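You operate a simulated robot arm through the tools that you are given. There is no shell and no other tool.

The job below is to be done with a simulated robot arm. You get a single attempt, and the scene is never put back.

JOB
Swap the empty core on the pad turntable for the pad that the table card names.
Fine: the core stands on the table, the steel weight lies on the pad, the drag dial is as on the card.

The check looks at the end state, three seconds after you hand in, the way a careful person would. Anything else that was tipped, shoved, dropped, spilled or broken makes it a failure.

ROBOT AND FRAMES
A 6-joint arm with a two-finger parallel gripper, fixed in place. Base frame: the origin is at the foot of the arm, x ahead of it, y to its left, z up; the work surface is at about z = 0. Units: m, rad, N and s.
With the tool pointing down near the work surface it reaches from about 0.18 to 0.46 m from the base axis. Its first joint turns from -1.222 to 1.222 rad. Payload 1.9 kg.
The tool frame sits at the grasp point between the pads (the TCP): z along the fingers, y along the line on which they close. The tips reach 0.023 m beyond it. Largest opening 0.094 m; finger width 0.038, thickness 0.01; the body of the gripper, 0.054 by 0.096 m, starts 0.039 m behind the TCP.
Orientation is that of the tool frame in the base frame, as a unit quaternion [w, x, y, z]. With the fingers straight down and closing along the base's y, the tool's x points along the base's -x, its y along +y and its z along -z.

CONTROLS
- The arm moves only by the tool play_rows. Its argument "motion" is a list of rows, each a list of 7 numbers: the closure in counts, from 0 (fully open) to 255 (shut), then the shift along the tool's x, y, z in m, then the turn, a rotation vector about the tool's x, y, z in rad. In form: [[claw, tx, ty, tz, ax, ay, az], ...]. A call has 1 to 20 rows; each row shifts and turns the commanded pose from where the row before left it, along the tool's axes as they then stand. A row lasts 0.2 s, in which the tool goes at most 0.05 m and 0.15 rad; a call with a longer step from one row to the next is refused whole, and so is a gripper value outside its range. A pose out of reach is approached as far as the arm can. The call stops where the force on the tool passes 40 N (or 10 N more than at its start, if that is more) or the arm is blocked; 0.2 s more then pass. The fingers move at their own pace (about 0.108 m/s each) and stop on an object; they squeeze with about 23 N. The grip force told is the motor's: it shows also when the fingers shut on nothing. Time passes only in rows, and 0.2 s behind the last, so rows that do not move let the fingers close. The reply holds the time, the measured pose of the TCP, the force on the tool along the base axes, the opening and the grip force, in the units named above and with some noise, with the torque about the TCP (base axes, N m) and any sound that the robot's microphone picked up, and new pictures: "views" is both (left out), scene, wrist or none.
- Cameras (640 x 400 px; columns grow to the right, rows downward): "scene" is fixed at [0.0554, 0.3175, 0.4412]; the picture's right is [-0.72, -0.70, 0.00], its down [-0.34, 0.35, -0.87] and it looks along [0.61, -0.63, -0.49] (base axes); focal length 214 px, centre (320, 200). "wrist" rides on the gripper at [0.086, 0.016, -0.075] in the tool frame; the picture's right is [-0.18, 0.98, 0.00], its down [-0.58, -0.11, -0.81] and it looks along [-0.79, -0.15, 0.59] (tool axes); focal length 243 px, centre (320, 200). There is no depth. A picture from a camera that has moved, and an enlarged one, comes with that camera's place and axes in the base frame and with its lens. The place of the scene camera against the robot may be out by one fixed shift of up to 0.018 m in any direction.
- enlarge(camera, box): a new picture of the part [left, top, right, bottom] of that camera's present view, enlarged. It takes no simulated time.
- sign_off(): hands the job in; it is judged then, once.

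Nothing tells you positions but the pictures and the camera data. Unless the task says otherwise, let go and move clear before handing in.

The tools are called after "Call:" as name(argument=value, ...) on one line, values as JSON. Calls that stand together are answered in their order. play_rows: Moves the arm, as the interface text tells. Its arguments: {"type":"object","properties":{"motion":{"type":"array"},"views":{"type":"string","enum":["both","scene","wrist","none"]}},"required":["motion"]} The other tools are called the same way: enlarge (camera, box) takes an enlarged picture of a part of a camera's view; sign_off () hands the job in.

At the start:

```text
clock: 0.0
tcp_pos: [0.2195, 0.0526, 0.3742]
ee_rot: [0.001, 0.0, 1.0, 0.001]
force: [0.0, 0.2, -0.1]
wrist_torque: [0.01, -0.03, -0.02]
gripper_width: 0.0937
grasp_force: 0.1
```

scene: 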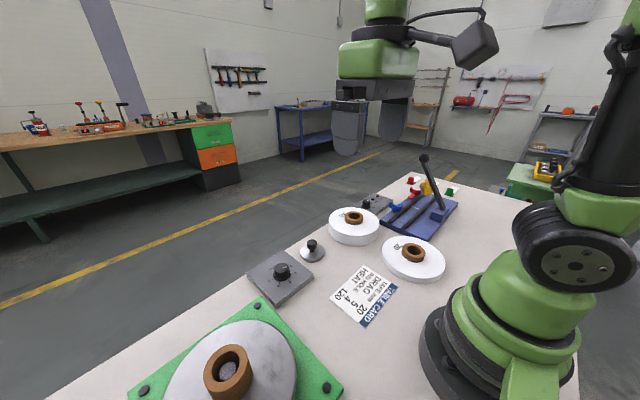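
wrist: 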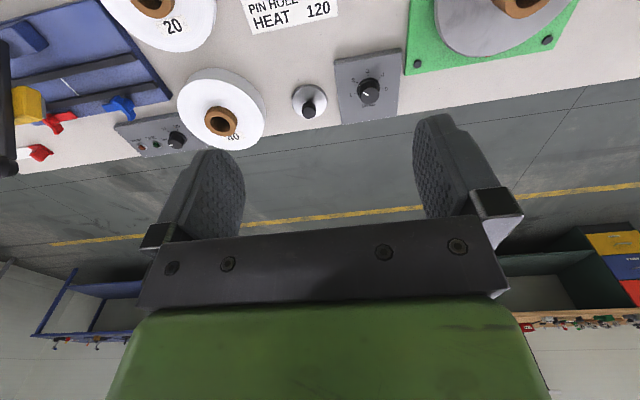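

I see a table with two white pads (marked 20 and 40), a green turntable with a core, a drag dial, a steel weight, a heat sealer and a table card. I'll look closer before moving.

Call:
enlarge(camera="scene", box=[310, 250, 420, 340])

Call:
enlarge(camera="scene", box=[120, 220, 360, 400])

Call:
enlarge(camera="scene", box=[310, 140, 480, 290])

Call:
enlarge(camera="wrist", box=[280, 0, 600, 140])

Call:
enlarge(camera="wrist", box=[0, 0, 340, 180])

```text
4.44 times, centred on (365, 295) of scene
camera zoom: at [0.0554, 0.3175, 0.4412], right [-0.72, -0.7, 0.0], down [-0.34, 0.35, -0.87], along [0.61, -0.63, -0.49], focal length 953 px, centre (120, -222)
```

zoom: 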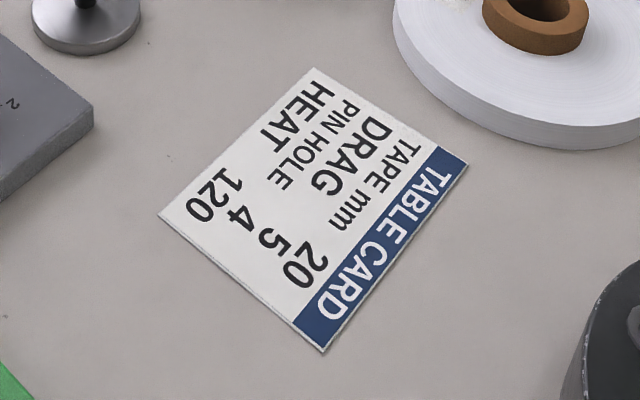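

```text
2.22 times, centred on (240, 310) of scene
camera zoom: at [0.0554, 0.3175, 0.4412], right [-0.72, -0.7, 0.0], down [-0.34, 0.35, -0.87], along [0.61, -0.63, -0.49], focal length 477 px, centre (498, -44)
```

zoom: 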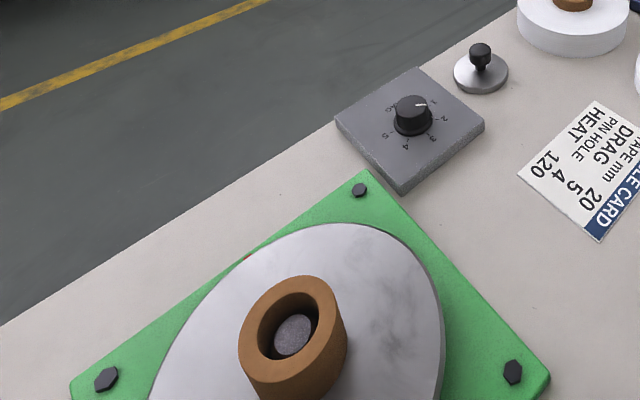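

```text
2.67 times, centred on (395, 215) of scene
camera zoom: at [0.0554, 0.3175, 0.4412], right [-0.72, -0.7, 0.0], down [-0.34, 0.35, -0.87], along [0.61, -0.63, -0.49], focal length 572 px, centre (120, 160)
```

zoom: 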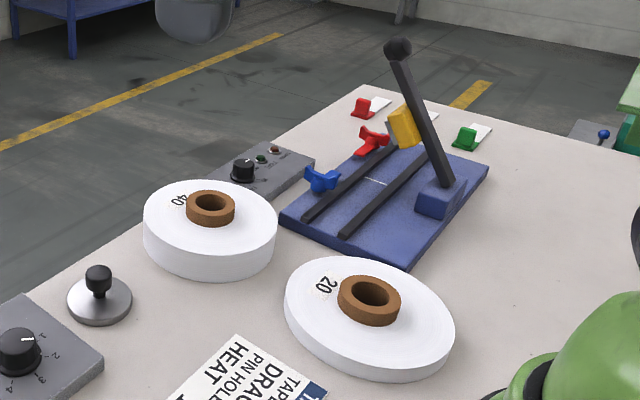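

```text
2.00 times, centred on (440, 70) of wrist
camera zoom: at [0.1316, 0.0703, 0.4497], right [0.18, 0.98, 0.0], down [0.58, -0.11, 0.81], along [0.79, -0.15, -0.59], focal length 485 px, centre (80, 460)
```

zoom: 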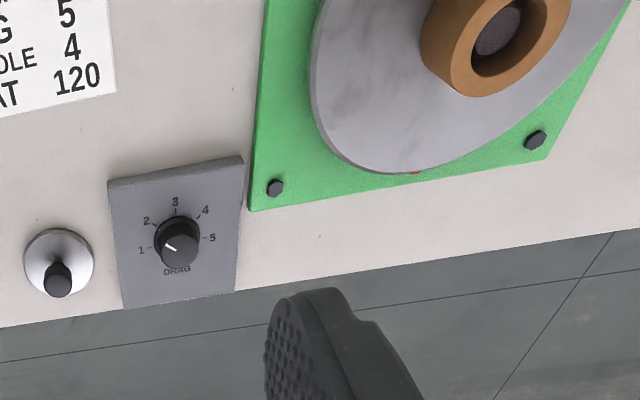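

```text
1.88 times, centred on (170, 90) of wrist
camera zoom: at [0.1316, 0.0703, 0.4497], right [0.18, 0.98, 0.0], down [0.58, -0.11, 0.81], along [0.79, -0.15, -0.59], focal length 457 px, centre (602, 407)
```

zoom: 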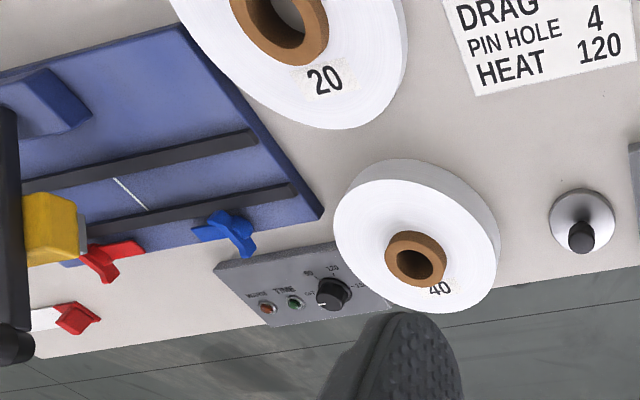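

The card asks for tape 20, drag 5; the dial now stands near 1. The turntable is at about (0.27, 0.30), the "20" pad about (0.18, -0.17), and the weight about (0.395, 0.0). I'll move the gripper towards the turntable at a safe height to measure it with the wrist camera.

Call:
play_rows(motion=[[0, -0.001, 0.04, 0.025, 0, 0, 0], [0, -0.001, 0.04, 0.025, 0, 0, 0], [0, -0.001, 0.04, 0.025, 0, 0, 0], [0, -0.001, 0.04, 0.025, 0, 0, 0], [0, -0.001, 0.04, 0.025, 0, 0, 0], [0, 0, 0, 0, 0, 0, 0]], views="both")

```text
clock: 1.4
tcp_pos: [0.224, 0.2565, 0.247]
ee_rot: [0.0, -0.001, 1.0, 0.002]
force: [0.1, 1.2, 0.7]
wrist_torque: [0.0, -0.03, 0.02]
gripper_width: 0.0941
grasp_force: 0.2
camera wrist: at [0.1363, 0.2718, 0.322], right [0.18, 0.98, 0.0], down [0.58, -0.11, 0.81], along [0.79, -0.15, -0.59], focal length 243 px, centre (320, 200)
```

scene: 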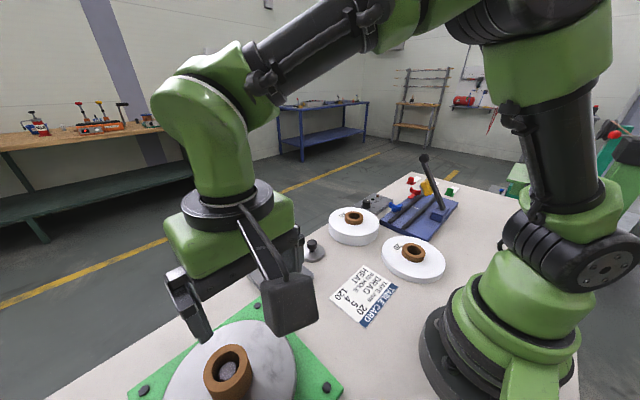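
wrist: 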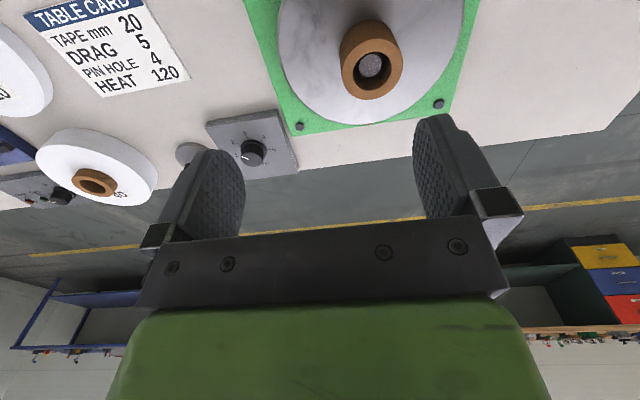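

The turntable is now in view from the wrist camera. I'll enlarge it to measure the core, its height and the spindle.

Call:
enlarge(camera="wrist", box=[240, 0, 480, 150])

Call:
enlarge(camera="wrist", box=[170, 90, 330, 190])

Call:
enlarge(camera="scene", box=[140, 300, 300, 400])

```text
2.67 times, centred on (360, 75) of wrist
camera zoom: at [0.1363, 0.2718, 0.322], right [0.18, 0.98, 0.0], down [0.58, -0.11, 0.81], along [0.79, -0.15, -0.59], focal length 647 px, centre (213, 533)
```

zoom: 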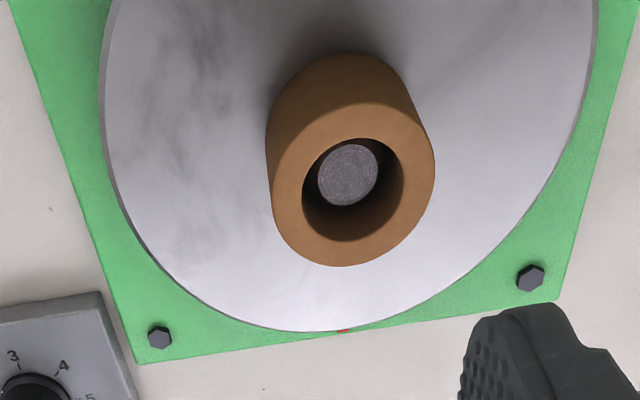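

```text
4.00 times, centred on (250, 140) of wrist
camera zoom: at [0.1363, 0.2718, 0.322], right [0.18, 0.98, 0.0], down [0.58, -0.11, 0.81], along [0.79, -0.15, -0.59], focal length 970 px, centre (600, 440)
```

zoom: 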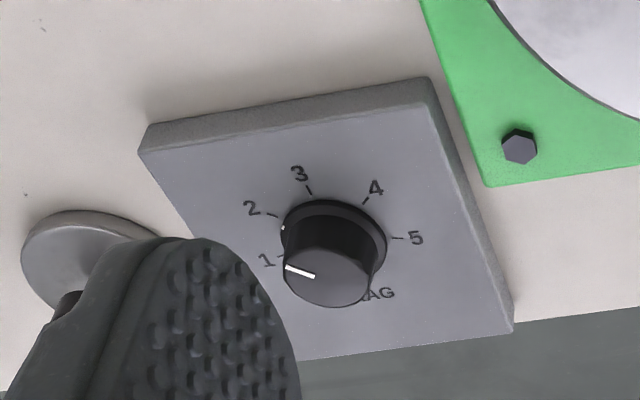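

```text
4.00 times, centred on (220, 350) of scene
camera zoom: at [0.0553, 0.3175, 0.4412], right [-0.72, -0.7, 0.0], down [-0.34, 0.35, -0.87], along [0.61, -0.63, -0.49], focal length 858 px, centre (720, -400)
```

zoom: 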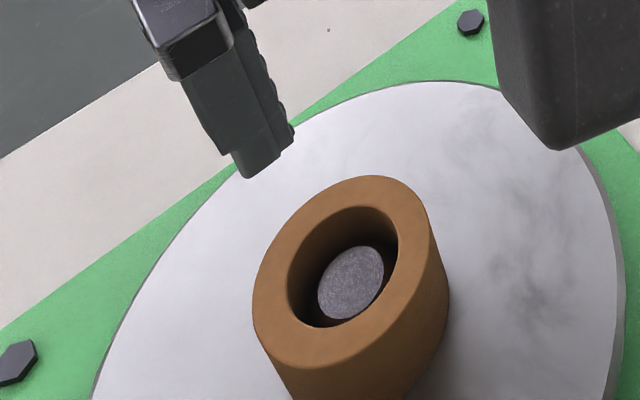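

The core stands loosely over a spindle at about (0.27, 0.30), with its top near z 0.057. The drag dial is at about (0.384, 0.115), pointing near 2, with the marks about 50° apart. Next I'll go above the dial for a closer look.

Call:
play_rows(motion=[[0, -0.0267, -0.0236, 0.0178, 0, 0, 0], [0, -0.0267, -0.0236, 0.0178, 0, 0, 0], [0, -0.0267, -0.0236, 0.0178, 0, 0, 0], [0, -0.0267, -0.0236, 0.0178, 0, 0, 0], [0, -0.0267, -0.0236, 0.0178, 0, 0, 0], [0, -0.0267, -0.0236, 0.0178, 0, 0, 0], [0, 0, 0, 0, 0, 0, 0], [0, 0, 0, 0, 0, 0, 0]], views="both")

```text
clock: 3.2
tcp_pos: [0.3846, 0.1136, 0.1425]
ee_rot: [0.001, 0.001, 1.0, 0.002]
force: [0.8, 0.3, -0.2]
wrist_torque: [-0.02, 0.0, -0.01]
gripper_width: 0.0939
grasp_force: 0.0
camera wrist: at [0.2967, 0.13, 0.2179], right [0.18, 0.98, 0.0], down [0.58, -0.11, 0.81], along [0.79, -0.15, -0.59], focal length 243 px, centre (320, 200)
```

scene: 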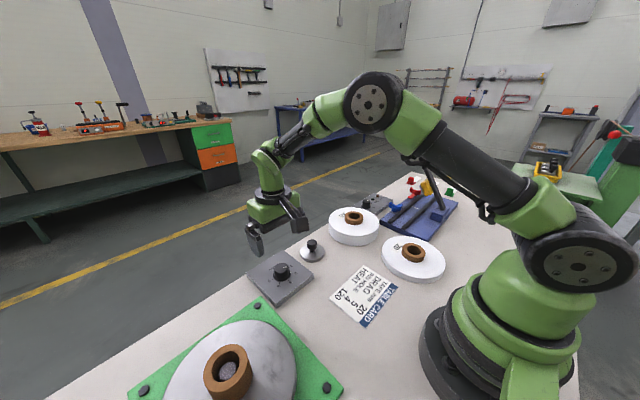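
wrist: 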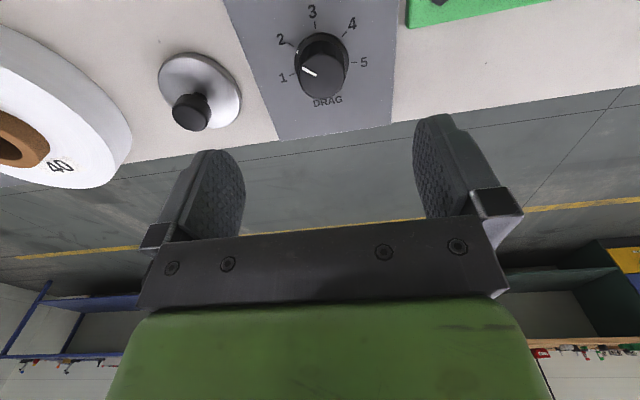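

Call:
enlarge(camera="wrist", box=[240, 0, 400, 110])

Call:
enlarge(camera="wrist", box=[140, 30, 300, 140])

Call:
enlarge(camera="scene", box=[230, 210, 350, 310])

```text
3.64 times, centred on (320, 55) of wrist
camera zoom: at [0.2967, 0.13, 0.2179], right [0.18, 0.98, 0.0], down [0.58, -0.11, 0.81], along [0.79, -0.15, -0.59], focal length 882 px, centre (320, 727)
```

zoom: 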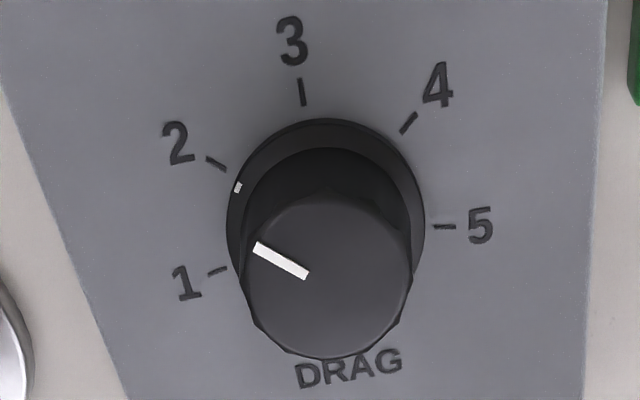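

```text
3.64 times, centred on (220, 85) of wrist
camera zoom: at [0.2967, 0.13, 0.2179], right [0.18, 0.98, 0.0], down [0.58, -0.11, 0.81], along [0.79, -0.15, -0.59], focal length 882 px, centre (684, 618)
```

zoom: 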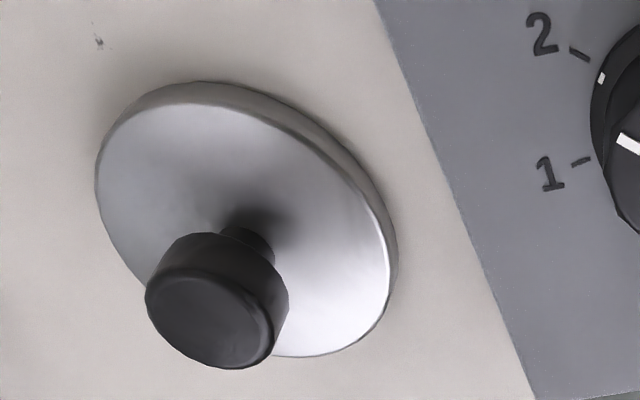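

```text
4.00 times, centred on (290, 260) of scene
camera zoom: at [0.0554, 0.3175, 0.4412], right [-0.72, -0.7, 0.0], down [-0.34, 0.35, -0.87], along [0.61, -0.63, -0.49], focal length 858 px, centre (440, -40)
```

zoom: 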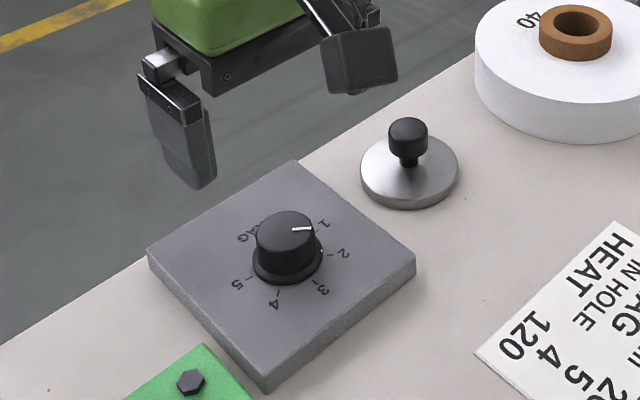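

The dial points at 2 with marks at 50° steps. Its centre is at about (0.385, 0.1145), plate top at z 0.02, knob top at z 0.04. It has to turn 150° clockwise, so I'll first wind the wrist back by about 75° above it.

Call:
play_rows(motion=[[0, 0, 0.0005, 0, 0, 0, -0.145], [0, 0, 0, 0, 0, 0, -0.145], [0, 0, 0, 0, 0, 0, -0.145], [0, 0, 0, 0, 0, 0, -0.145], [0, 0, 0, 0, 0, 0, -0.145], [0, 0, 0, 0, 0, 0, -0.145], [0, 0, 0, 0, 0, 0, -0.145], [0, 0, 0, 0, 0, 0, -0.145], [0, 0, 0, 0, 0, 0, -0.145], [0, 0, 0, 0, 0, 0, 0], [0, 0, 0, 0, 0, 0, 0]], views="both")

```text
clock: 5.6
tcp_pos: [0.3851, 0.1131, 0.1432]
ee_rot: [0.001, -0.608, 0.794, 0.0]
force: [-0.7, 0.2, -0.1]
wrist_torque: [0.03, 0.01, -0.01]
gripper_width: 0.0941
grasp_force: 0.0
camera wrist: at [0.3451, 0.0348, 0.218], right [-0.9, 0.43, 0.0], down [0.26, 0.53, 0.81], along [0.35, 0.73, -0.59], focal length 243 px, centre (320, 200)
```

scene: 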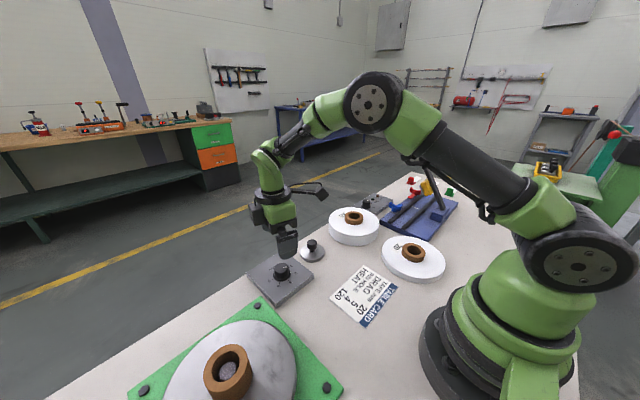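
wrist: 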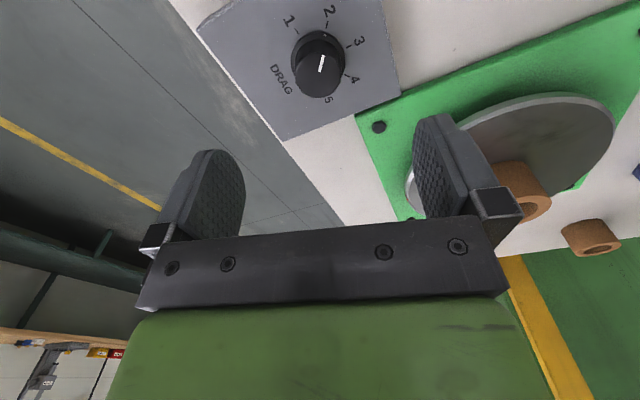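

The wrist is wound back and the knob sits between the fingers. A second core stands far off, around (0.11, 0.53), so I'll keep clear of it. Next I'll descend around the knob.

Call:
play_rows(motion=[[0, -0.0013, 0.0004, 0.03, 0, 0, 0], [0, 0, 0, 0.03, 0, 0, 0], [0, 0, 0, 0.018, 0, 0, 0], [0, 0, 0, 0.008, 0, 0, 0], [0, 0, 0, 0.005, 0, 0, 0], [0, 0, 0, 0, 0, 0, 0]], views="both")

```text
clock: 7.0
tcp_pos: [0.3851, 0.1158, 0.0532]
ee_rot: [0.001, -0.607, 0.795, 0.001]
force: [0.2, 0.7, 0.0]
wrist_torque: [-0.03, 0.01, 0.0]
gripper_width: 0.0941
grasp_force: 0.0
camera wrist: at [0.3457, 0.0365, 0.1273], right [-0.9, 0.43, 0.0], down [0.26, 0.53, 0.81], along [0.35, 0.73, -0.59], focal length 243 px, centre (320, 200)
```

scene: 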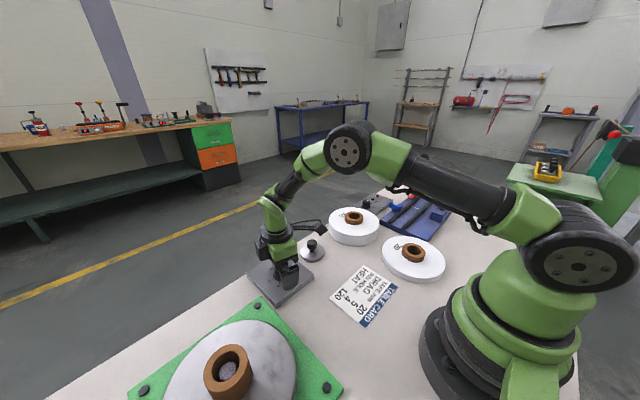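
wrist: 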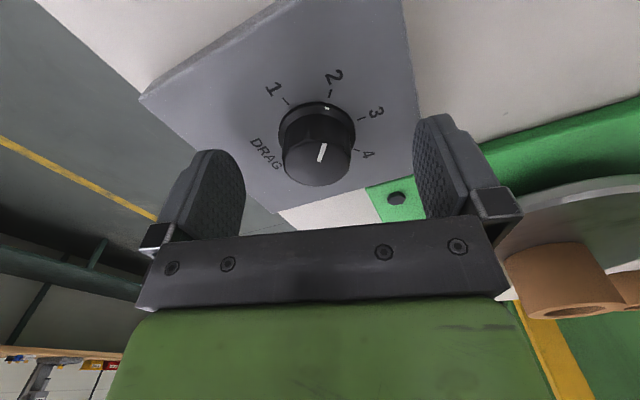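

The knob is centred between the fingers, to within about 1 mm. I'll lower slightly and close on it.

Call:
play_rows(motion=[[0, 0.001, 0, 0.003, 0, 0, 0], [0, 0, 0, 0, 0, 0, 0], [255, 0, 0, 0, 0, 0, 0], [255, 0, 0, 0, 0, 0, 0], [255, 0, 0, 0, 0, 0, 0]], views="both")

```text
clock: 8.2
tcp_pos: [0.3866, 0.1142, 0.0494]
ee_rot: [0.004, -0.608, 0.794, -0.001]
force: [28.2, -6.1, -15.4]
wrist_torque: [0.01, -0.6, -0.03]
gripper_width: 0.0346
grasp_force: 45.2
camera wrist: at [0.3465, 0.0352, 0.1243], right [-0.9, 0.43, -0.01], down [0.25, 0.53, 0.81], along [0.35, 0.73, -0.59], focal length 243 px, centre (320, 200)
```

scene: 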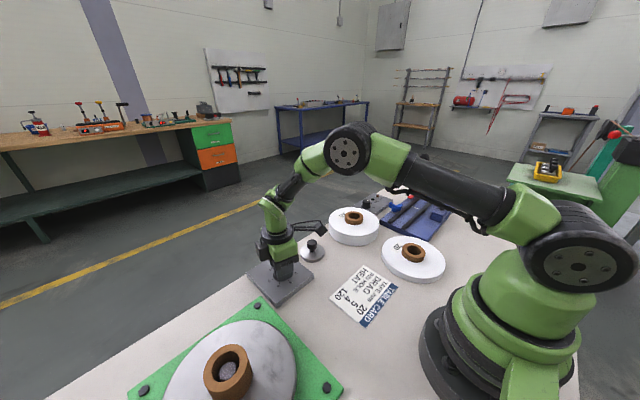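
wrist: 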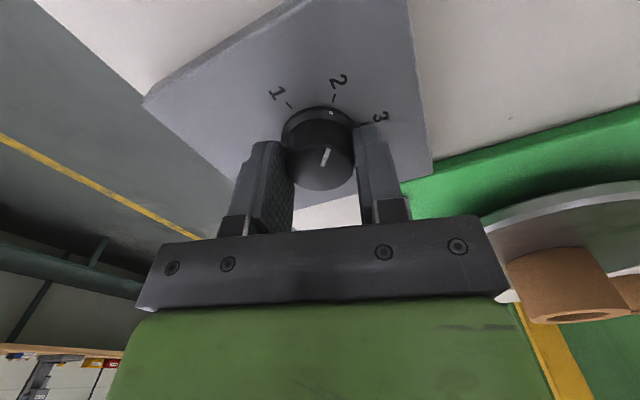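

The knob is gripped (0.0346 m wide), but there is a side load of about 28 N from misalignment. I'll shift a little to relieve it before turning.

Call:
play_rows(motion=[[255, -0.0004, -0.0014, 0, 0, 0, 0], [255, 0, 0, 0, 0, 0, 0]], views="none")

```text
clock: 8.8
tcp_pos: [0.3861, 0.1148, 0.0501]
ee_rot: [0.002, -0.608, 0.794, 0.001]
force: [21.3, -7.5, -10.6]
wrist_torque: [0.24, -0.61, -0.03]
gripper_width: 0.0346
grasp_force: 45.0
```

Call:
play_rows(motion=[[255, -0.0007, -0.0026, 0, 0, 0, 0], [255, 0, 0, 0, 0, 0, 0]], views="none")

```text
clock: 9.3
tcp_pos: [0.3862, 0.1147, 0.0489]
ee_rot: [-0.003, -0.606, 0.795, 0.002]
force: [-2.5, -0.1, 3.5]
wrist_torque: [0.17, -0.08, 0.01]
gripper_width: 0.0347
grasp_force: 45.0
stopped in row 2: the force on the tool passed its limit at 43 N (the readings are from after the stop); the commanded pose is now the measured one
```

The side load is relieved, with force now near zero. I'll start turning clockwise in modest steps and check that the knob follows.

Call:
play_rows(motion=[[255, 0, 0, 0, 0, 0, 0.1], [255, 0, 0, 0, 0, 0, 0.1], [255, 0, 0, 0, 0, 0, 0.1], [255, 0, 0, 0, 0, 0, 0.1], [255, 0, 0, 0, 0, 0, 0]], views="wrist")

```text
clock: 10.5
tcp_pos: [0.3874, 0.1142, 0.0501]
ee_rot: [-0.004, -0.434, 0.901, 0.003]
force: [-10.3, -1.7, 17.7]
wrist_torque: [0.06, 0.23, -0.03]
gripper_width: 0.0346
grasp_force: 45.7
camera wrist: at [0.3198, 0.0572, 0.1254], right [-0.65, 0.76, 0.01], down [0.45, 0.39, 0.8], along [0.6, 0.53, -0.6], focal length 243 px, centre (320, 200)
```

wrist: 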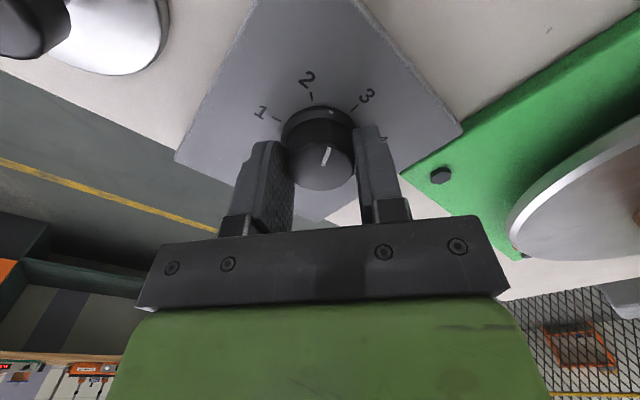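

The knob follows the gripper; the pointer is now between 2 and 3. I'll nudge to relieve a small upward and sideways load, then keep turning.

Call:
play_rows(motion=[[255, 0.0009, 0.0011, -0.0008, 0, 0, 0], [255, 0, 0, 0, 0, 0, 0.1], [255, 0, 0, 0, 0, 0, 0.1], [255, 0, 0, 0, 0, 0, 0.1], [255, 0, 0, 0, 0, 0, 0.1], [255, 0, 0, 0, 0, 0, 0]], views="wrist")

```text
clock: 11.9
tcp_pos: [0.3867, 0.1147, 0.0503]
ee_rot: [-0.003, -0.248, 0.969, 0.001]
force: [23.8, -9.3, -26.8]
wrist_torque: [0.07, -0.65, -0.06]
gripper_width: 0.0347
grasp_force: 45.5
camera wrist: at [0.3017, 0.0874, 0.126], right [-0.31, 0.95, 0.0], down [0.57, 0.18, 0.8], along [0.76, 0.25, -0.6], focal length 243 px, centre (320, 200)
```

wrist: 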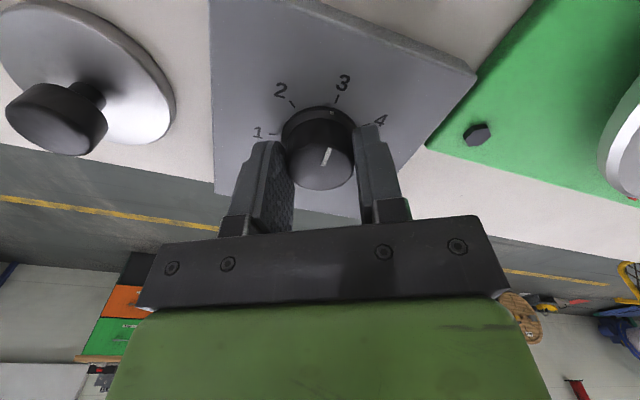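

The dial is about at 2.9 and still following. I'll take back part of the correction and carry on.

Call:
play_rows(motion=[[255, -0.0005, -0.0007, 0.0004, 0, 0, 0], [255, 0, 0, 0, 0, 0, 0.1], [255, 0, 0, 0, 0, 0, 0.1], [255, 0, 0, 0, 0, 0, 0.1], [255, 0, 0, 0, 0, 0, 0.1], [255, 0, 0, 0, 0, 0, 0]], views="wrist")

```text
clock: 13.3
tcp_pos: [0.3866, 0.1137, 0.0508]
ee_rot: [-0.005, -0.048, 0.999, 0.002]
force: [-13.2, -0.2, 25.5]
wrist_torque: [-0.05, 0.97, 0.0]
gripper_width: 0.0346
grasp_force: 44.9
camera wrist: at [0.298, 0.1225, 0.1265], right [0.09, 1.0, 0.0], down [0.6, -0.05, 0.8], along [0.8, -0.07, -0.6], focal length 243 px, centre (320, 200)
```

wrist: 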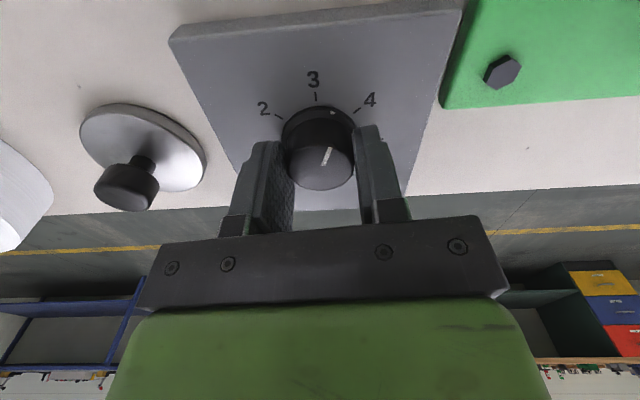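

Now at about 3.4, with the knob following exactly. Continuing.

Call:
play_rows(motion=[[255, 0.0003, 0, -0.0003, 0, 0, 0], [255, 0, 0, 0, 0, 0, 0.1], [255, 0, 0, 0, 0, 0, 0.1], [255, 0, 0, 0, 0, 0, 0.1], [255, 0, 0, 0, 0, 0, 0.1], [255, 0, 0, 0, 0, 0, 0.1], [255, 0, 0, 0, 0, 0, 0]], views="wrist")

```text
clock: 13.8
tcp_pos: [0.3864, 0.1151, 0.0504]
ee_rot: [-0.006, -0.047, 0.999, 0.002]
force: [-2.9, 0.2, 2.8]
wrist_torque: [0.01, -0.13, 0.03]
gripper_width: 0.0346
grasp_force: 44.9
stopped in row 2: the force on the tool passed its limit at 40 N (the readings are from after the stop); the commanded pose is now the measured one
camera wrist: at [0.298, 0.1228, 0.1265], right [0.09, 1.0, 0.0], down [0.6, -0.06, 0.8], along [0.8, -0.07, -0.6], focal length 243 px, centre (320, 200)
```

wrist: 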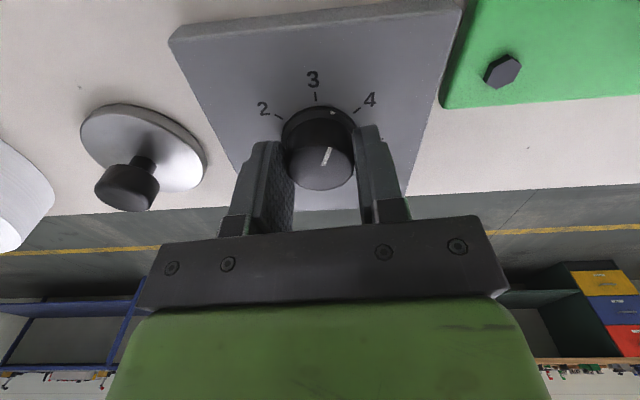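

The stop reset the command and the forces are near zero again. Continuing the turn with rotation only.

Call:
play_rows(motion=[[255, 0, 0, 0, 0, 0, 0.1], [255, 0, 0, 0, 0, 0, 0.1], [255, 0, 0, 0, 0, 0, 0.1], [255, 0, 0, 0, 0, 0, 0.1], [255, 0, 0, 0, 0, 0, 0]], views="wrist")

```text
clock: 15.0
tcp_pos: [0.3867, 0.1151, 0.05]
ee_rot: [-0.005, 0.154, 0.988, 0.001]
force: [-5.9, 3.5, 14.7]
wrist_torque: [0.09, 0.08, -0.03]
gripper_width: 0.0345
grasp_force: 45.3
camera wrist: at [0.3081, 0.1568, 0.1264], right [0.47, 0.88, 0.0], down [0.53, -0.28, 0.8], along [0.7, -0.38, -0.6], focal length 243 px, centre (320, 200)
```

wrist: 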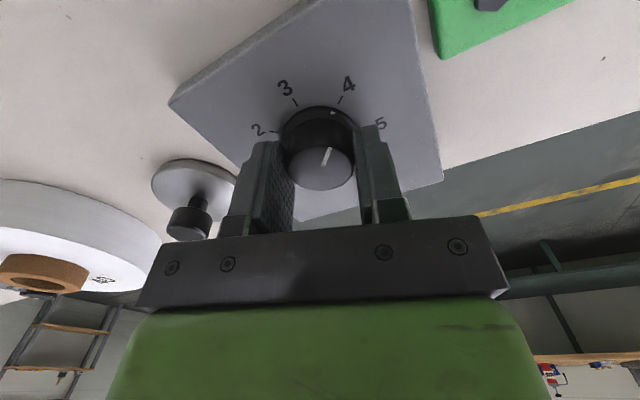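

Now near 3.85; about 57° to go. Continuing.

Call:
play_rows(motion=[[255, 0, 0, 0, 0, 0, 0.1], [255, 0, 0, 0, 0, 0, 0.1], [255, 0, 0, 0, 0, 0, 0.1], [255, 0, 0, 0, 0, 0, 0.1], [255, 0, 0, 0, 0, 0, 0]], views="wrist")

```text
clock: 16.2
tcp_pos: [0.3864, 0.1161, 0.0498]
ee_rot: [-0.005, 0.346, 0.938, 0.001]
force: [7.1, 23.5, 2.7]
wrist_torque: [0.84, 0.07, 0.01]
gripper_width: 0.0344
grasp_force: 45.3
camera wrist: at [0.3303, 0.1838, 0.1263], right [0.78, 0.63, 0.0], down [0.38, -0.46, 0.8], along [0.5, -0.62, -0.6], focal length 243 px, centre (320, 200)
```

wrist: 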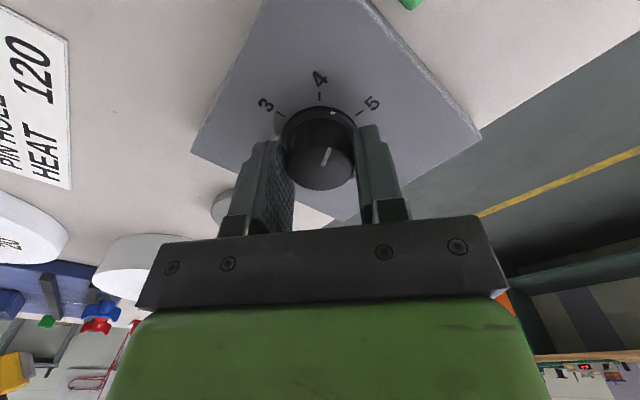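

About 4.3 now; 35° to go. I'll shift slightly for the side load and finish most of the turn.

Call:
play_rows(motion=[[255, 0.0003, 0.0004, 0, 0, 0, 0.05], [255, 0, 0, 0, 0, 0, 0.1], [255, 0, 0, 0, 0, 0, 0.1], [255, 0, 0, 0, 0, 0, 0.1], [255, 0, 0, 0, 0, 0, 0.1], [255, 0, 0, 0, 0, 0, 0.1], [255, 0, 0, 0, 0, 0, 0]], views="wrist")

```text
clock: 17.8
tcp_pos: [0.3866, 0.1156, 0.0508]
ee_rot: [-0.004, 0.588, 0.809, -0.001]
force: [6.7, 18.8, 10.0]
wrist_torque: [0.88, 0.0, -0.02]
gripper_width: 0.0346
grasp_force: 45.3
camera wrist: at [0.3749, 0.203, 0.1259], right [0.99, 0.13, -0.01], down [0.08, -0.59, 0.8], along [0.1, -0.8, -0.59], focal length 243 px, centre (320, 200)
```

wrist: 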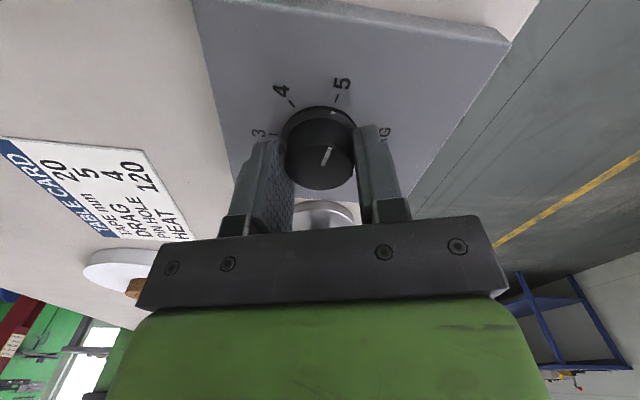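

Call:
enlarge(camera="wrist", box=[240, 60, 400, 200])

```text
2.86 times, centred on (320, 130) of wrist
camera zoom: at [0.3749, 0.203, 0.1259], right [0.99, 0.13, -0.01], down [0.08, -0.59, 0.8], along [0.1, -0.8, -0.59], focal length 693 px, centre (320, 400)
```

zoom: 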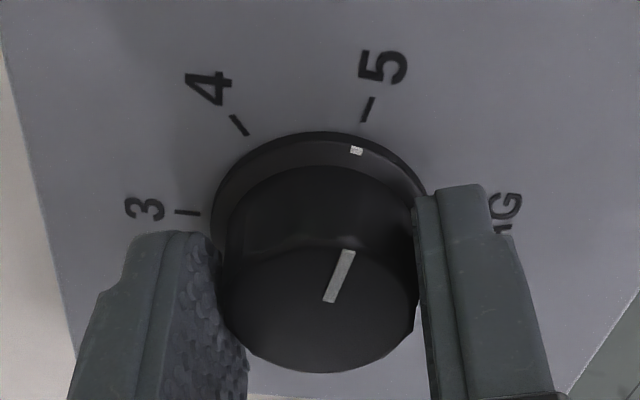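

Now the mark is very nearly at 5. By the measured rotation (147° of 150°) it needs about 3° more, so I'll add that, release, and back off for an exact look.

Call:
play_rows(motion=[[255, 0, 0, 0, 0, 0, 0.05], [255, 0, 0, 0, 0, 0, 0], [255, 0, 0, 0, 0, 0, 0]], views="wrist")

```text
clock: 18.6
tcp_pos: [0.3873, 0.1145, 0.0512]
ee_rot: [-0.004, 0.607, 0.795, -0.001]
force: [7.1, 12.3, 19.3]
wrist_torque: [-0.42, -0.38, 0.63]
gripper_width: 0.0347
grasp_force: 45.4
camera wrist: at [0.3791, 0.2032, 0.1258], right [1.0, 0.08, -0.01], down [0.05, -0.59, 0.8], along [0.06, -0.8, -0.59], focal length 243 px, centre (320, 200)
```

wrist: 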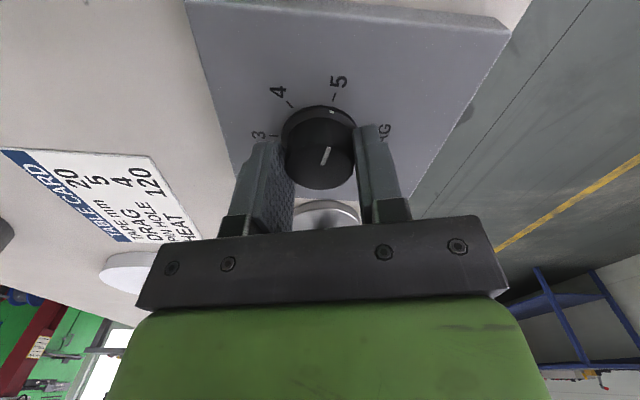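

The turn torque just rose, which suggests an end stop near 5. I'll release, lift straight up and look.

Call:
play_rows(motion=[[0, 0, 0, 0, 0, 0, 0], [0, 0, 0, 0, 0, 0, 0], [0, 0, 0, 0, 0, 0, 0], [0, 0, 0, -0.03, 0, 0, 0], [0, 0, 0, -0.04, 0, 0, 0], [0, 0, 0, -0.03, 0, 0, 0], [0, 0, 0, 0, 0, 0, 0]], views="both")

Call:
enlarge(camera="wrist", box=[240, 0, 400, 110])

Call:
enlarge(camera="scene", box=[230, 240, 330, 310])

```text
clock: 20.2
tcp_pos: [0.3871, 0.1174, 0.1503]
ee_rot: [-0.006, 0.607, 0.795, -0.003]
force: [0.7, 0.0, 0.0]
wrist_torque: [0.0, 0.0, -0.01]
gripper_width: 0.0942
grasp_force: 0.0
camera wrist: at [0.3785, 0.2042, 0.226], right [1.0, 0.08, -0.01], down [0.06, -0.59, 0.8], along [0.06, -0.8, -0.59], focal length 243 px, centre (320, 200)
```

scene: 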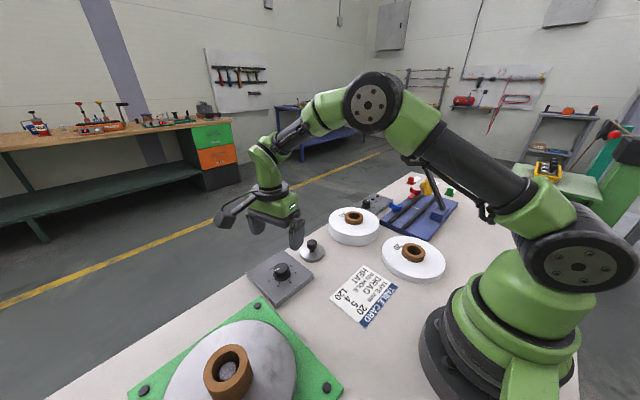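
wrist: 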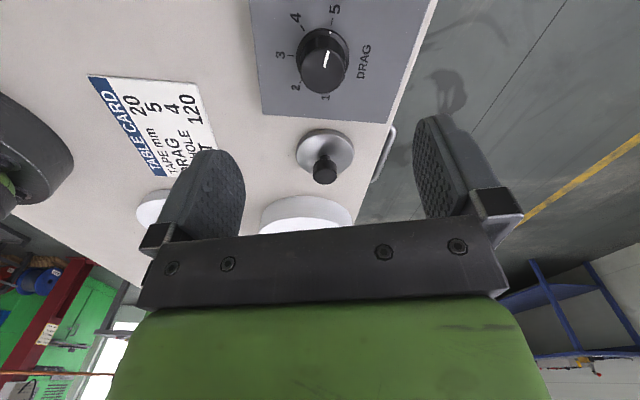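

```text
3.64 times, centred on (320, 55) of wrist
camera zoom: at [0.3785, 0.2042, 0.226], right [1.0, 0.08, -0.01], down [0.06, -0.59, 0.8], along [0.06, -0.8, -0.59], focal length 882 px, centre (320, 727)
```

zoom: 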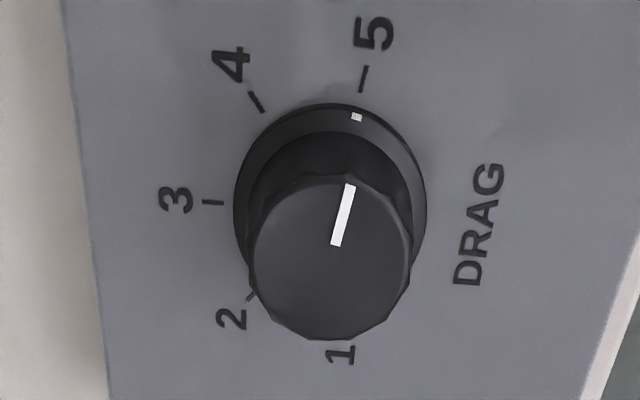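

```text
5.71 times, centred on (280, 275) of scene
camera zoom: at [0.0554, 0.3175, 0.4412], right [-0.72, -0.7, 0.0], down [-0.34, 0.35, -0.87], along [0.61, -0.63, -0.49], focal length 1226 px, centre (549, -229)
```

zoom: 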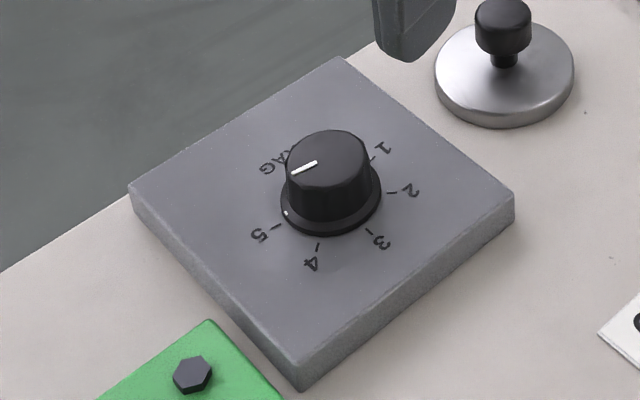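

The dial now reads 5, with the skirt mark and pointer in line with the tick. Next I'll turn the wrist back and go above the turntable to measure the core.

Call:
play_rows(motion=[[0, 0, 0, 0, 0, 0, -0.145], [0, 0, 0, 0, 0, 0, -0.145], [0, 0, 0, 0, 0, 0, -0.145], [0, 0, 0, 0, 0, 0, -0.145], [0, 0, 0, 0, 0, 0, -0.145], [0, 0, 0, 0, 0, 0, -0.145], [0, 0, 0, 0, 0, 0, -0.145], [0, 0, 0, 0, 0, 0, -0.145], [0, 0, 0, 0, 0, 0, -0.145], [0, 0.0195, 0.0307, -0.005, 0, 0, 0], [0, 0.0195, 0.0307, -0.005, 0, 0, 0], [0, 0.0195, 0.0307, -0.005, 0, 0, 0], [0, 0.0195, 0.0307, -0.005, 0, 0, 0], [0, 0.0195, 0.0307, -0.005, 0, 0, 0], [0, 0.0195, 0.0307, -0.005, 0, 0, 0], [0, 0, 0, 0, 0, 0, 0], [0, 0, 0, 0, 0, 0, 0]], views="both")

Call:
enlarge(camera="wrist", box=[220, 0, 440, 140])

```text
clock: 23.8
tcp_pos: [0.2714, 0.2997, 0.1822]
ee_rot: [-0.005, 0.0, 1.0, 0.002]
force: [0.2, 0.8, -0.7]
wrist_torque: [-0.02, -0.01, 0.02]
gripper_width: 0.094
grasp_force: 0.0
camera wrist: at [0.1831, 0.316, 0.2582], right [0.18, 0.98, 0.0], down [0.59, -0.11, 0.8], along [0.79, -0.15, -0.6], focal length 243 px, centre (320, 200)
```

scene: 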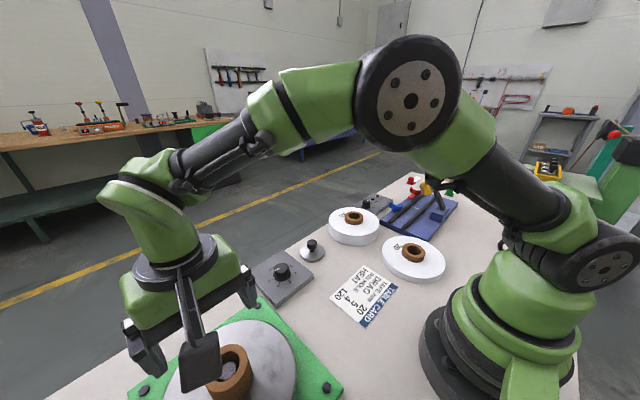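
wrist: 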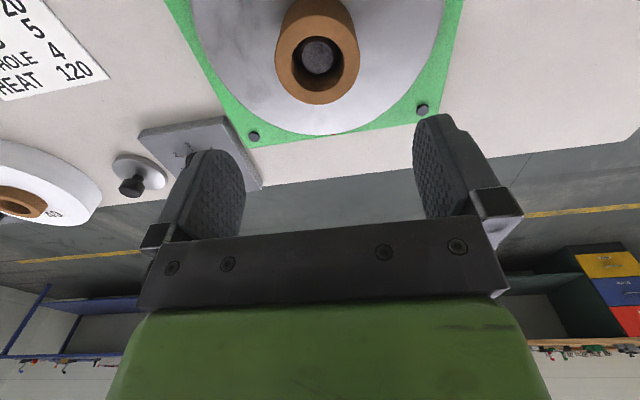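

```text
2.86 times, centred on (330, 70) of wrist
camera zoom: at [0.1831, 0.316, 0.2582], right [0.18, 0.98, 0.0], down [0.59, -0.11, 0.8], along [0.79, -0.15, -0.6], focal length 693 px, centre (291, 571)
```

zoom: 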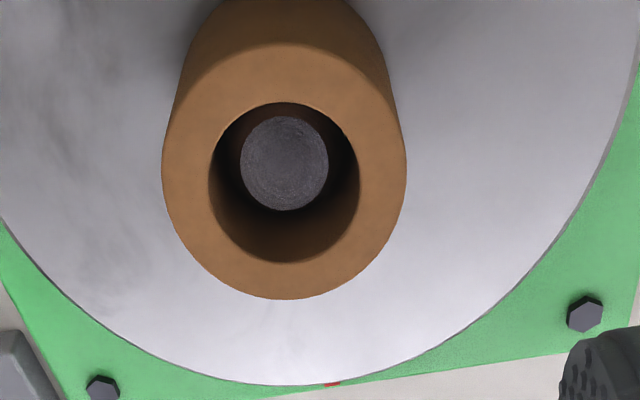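

The core's top seems to be at z 0.076–0.085, higher than my first estimate. I'll correct a slight tilt and go lower for a sharper measurement.

Call:
play_rows(motion=[[0, 0.0045, 0.0005, 0.0255, 0, -0.01, 0], [0, 0.0045, 0, 0.0255, 0, 0, 0], [0, 0, 0, 0, 0, 0, 0], [0, 0, 0, 0, 0, 0, 0]], views="both")

Call:
enlarge(camera="wrist", box=[220, 0, 440, 140])

Call:
enlarge(camera="scene", box=[120, 280, 300, 400])

```text
clock: 24.8
tcp_pos: [0.2608, 0.3014, 0.1304]
ee_rot: [-0.001, 0.0, 1.0, 0.001]
force: [0.7, -0.2, 0.7]
wrist_torque: [-0.02, 0.0, -0.01]
gripper_width: 0.0936
grasp_force: 0.1
camera wrist: at [0.1721, 0.3174, 0.206], right [0.18, 0.98, 0.0], down [0.58, -0.11, 0.81], along [0.79, -0.15, -0.59], focal length 243 px, centre (320, 200)
```

scene: 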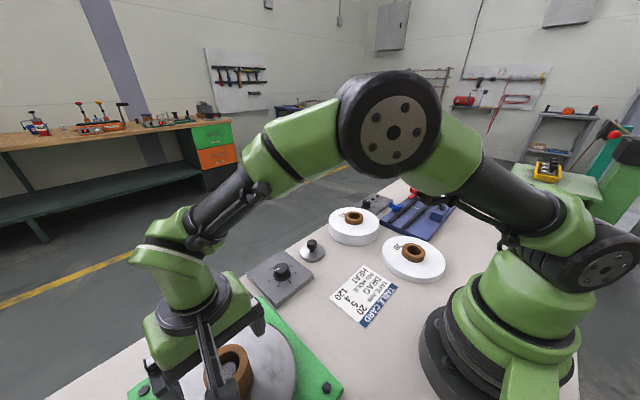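
wrist: 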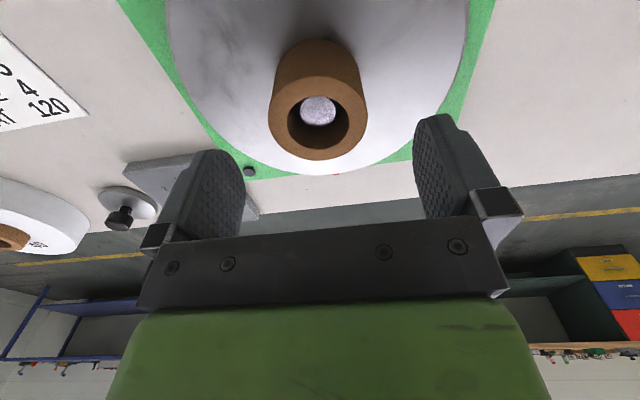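

```text
2.86 times, centred on (330, 70) of wrist
camera zoom: at [0.1721, 0.3174, 0.206], right [0.18, 0.98, 0.0], down [0.58, -0.11, 0.81], along [0.79, -0.15, -0.59], focal length 693 px, centre (291, 571)
```

zoom: 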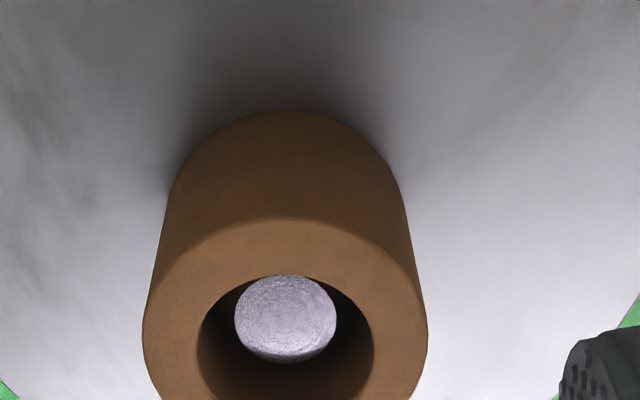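

```text
3.33 times, centred on (210, 340) of scene
camera zoom: at [0.0554, 0.3175, 0.4412], right [-0.72, -0.7, 0.0], down [-0.34, 0.35, -0.87], along [0.61, -0.63, -0.49], focal length 715 px, centre (687, -267)
```

zoom: 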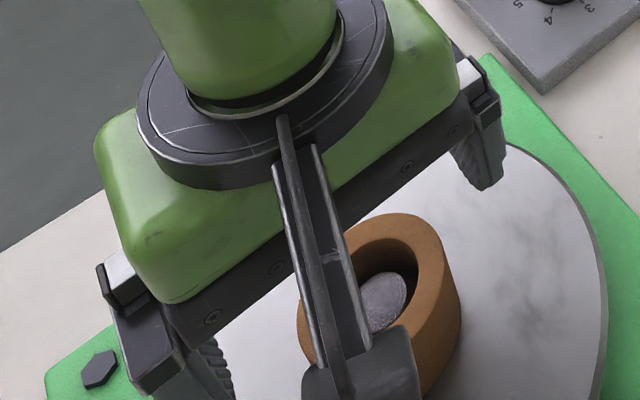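

The core is about 0.058 m across, centred near (0.260, 0.2995), standing on the disc at z ≈ 0.041 with its top at ≈ 0.085; the spindle inside has much play. I'll descend around it.

Call:
play_rows(motion=[[0, 0, -0.001, 0.02, 0, 0, 0], [0, 0, -0.0007, 0.02, 0, 0, 0], [0, 0, 0, 0.012, 0, 0, 0], [0, 0, 0, 0.005, 0, 0, 0], [0, 0, 0, 0, 0, 0, 0]], views="both")

```text
clock: 26.0
tcp_pos: [0.2613, 0.298, 0.0733]
ee_rot: [0.001, 0.0, 1.0, 0.002]
force: [0.1, 0.4, -0.2]
wrist_torque: [-0.01, -0.03, 0.01]
gripper_width: 0.0941
grasp_force: 0.0
camera wrist: at [0.1732, 0.3146, 0.1487], right [0.18, 0.98, 0.0], down [0.58, -0.11, 0.81], along [0.79, -0.15, -0.59], focal length 243 px, centre (320, 200)
```

scene: 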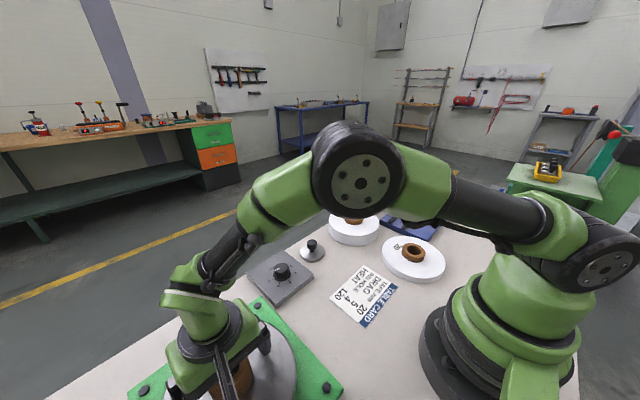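
wrist: 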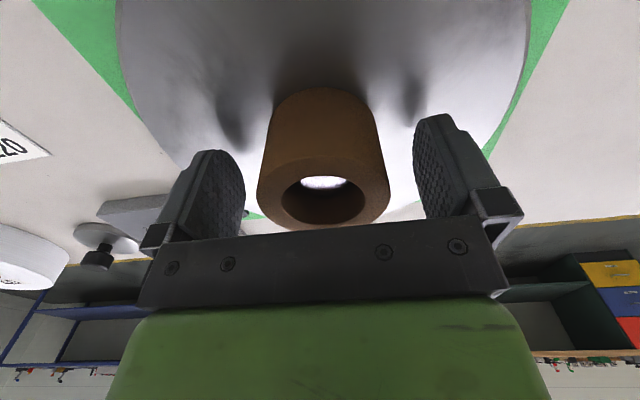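

The core sits centred between the fingers. Closing on it.

Call:
play_rows(motion=[[255, 0, 0, 0, 0, 0, 0], [255, 0, 0, 0, 0, 0, 0], [255, 0, 0, 0, 0, 0, 0]], views="wrist")

```text
clock: 26.8
tcp_pos: [0.2608, 0.2979, 0.0732]
ee_rot: [0.0, 0.0, 1.0, 0.003]
force: [0.4, -0.3, -0.4]
wrist_torque: [0.03, 0.01, -0.02]
gripper_width: 0.057
grasp_force: 22.9
camera wrist: at [0.1731, 0.3146, 0.1488], right [0.18, 0.98, 0.0], down [0.58, -0.11, 0.81], along [0.79, -0.15, -0.59], focal length 243 px, centre (320, 200)
```

wrist: 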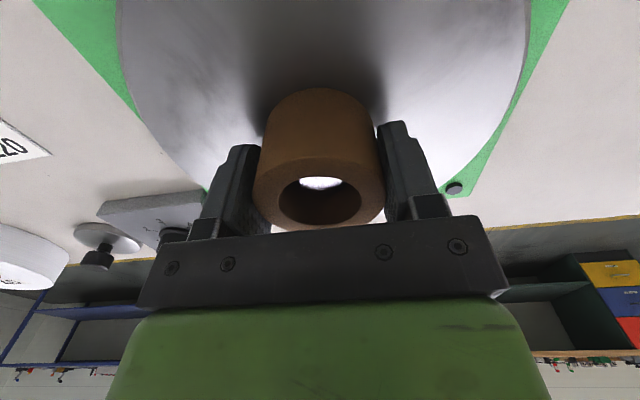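

The core is held (0.057 m wide). Lifting straight up off the spindle.

Call:
play_rows(motion=[[255, 0, 0, -0.015, 0, 0, 0], [255, 0, 0, -0.03, 0, 0, 0], [255, 0, 0, -0.03, 0, 0, 0], [255, 0, 0, -0.03, 0, 0, 0], [255, 0, 0, -0.03, 0, 0, 0], [255, 0, 0, 0, 0, 0, 0]], views="both")

```text
clock: 28.2
tcp_pos: [0.2624, 0.2967, 0.2087]
ee_rot: [-0.001, 0.0, 1.0, 0.002]
force: [0.1, 0.1, -0.7]
wrist_torque: [-0.02, -0.01, -0.04]
gripper_width: 0.0571
grasp_force: 23.1
camera wrist: at [0.1749, 0.3132, 0.2842], right [0.18, 0.98, 0.0], down [0.58, -0.11, 0.81], along [0.79, -0.15, -0.59], focal length 243 px, centre (320, 200)
```

scene: 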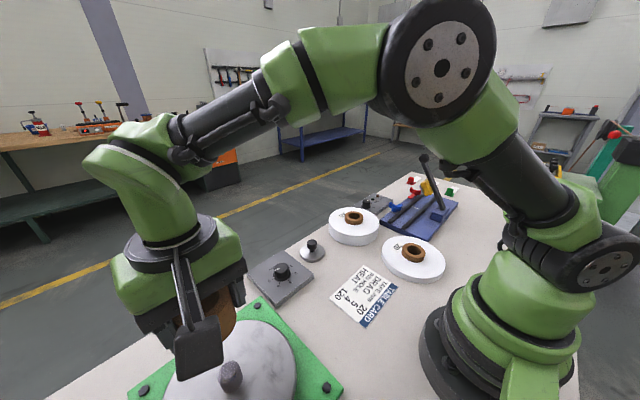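
wrist: 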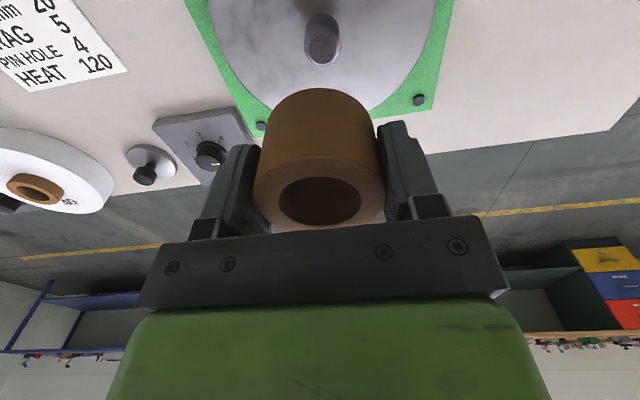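

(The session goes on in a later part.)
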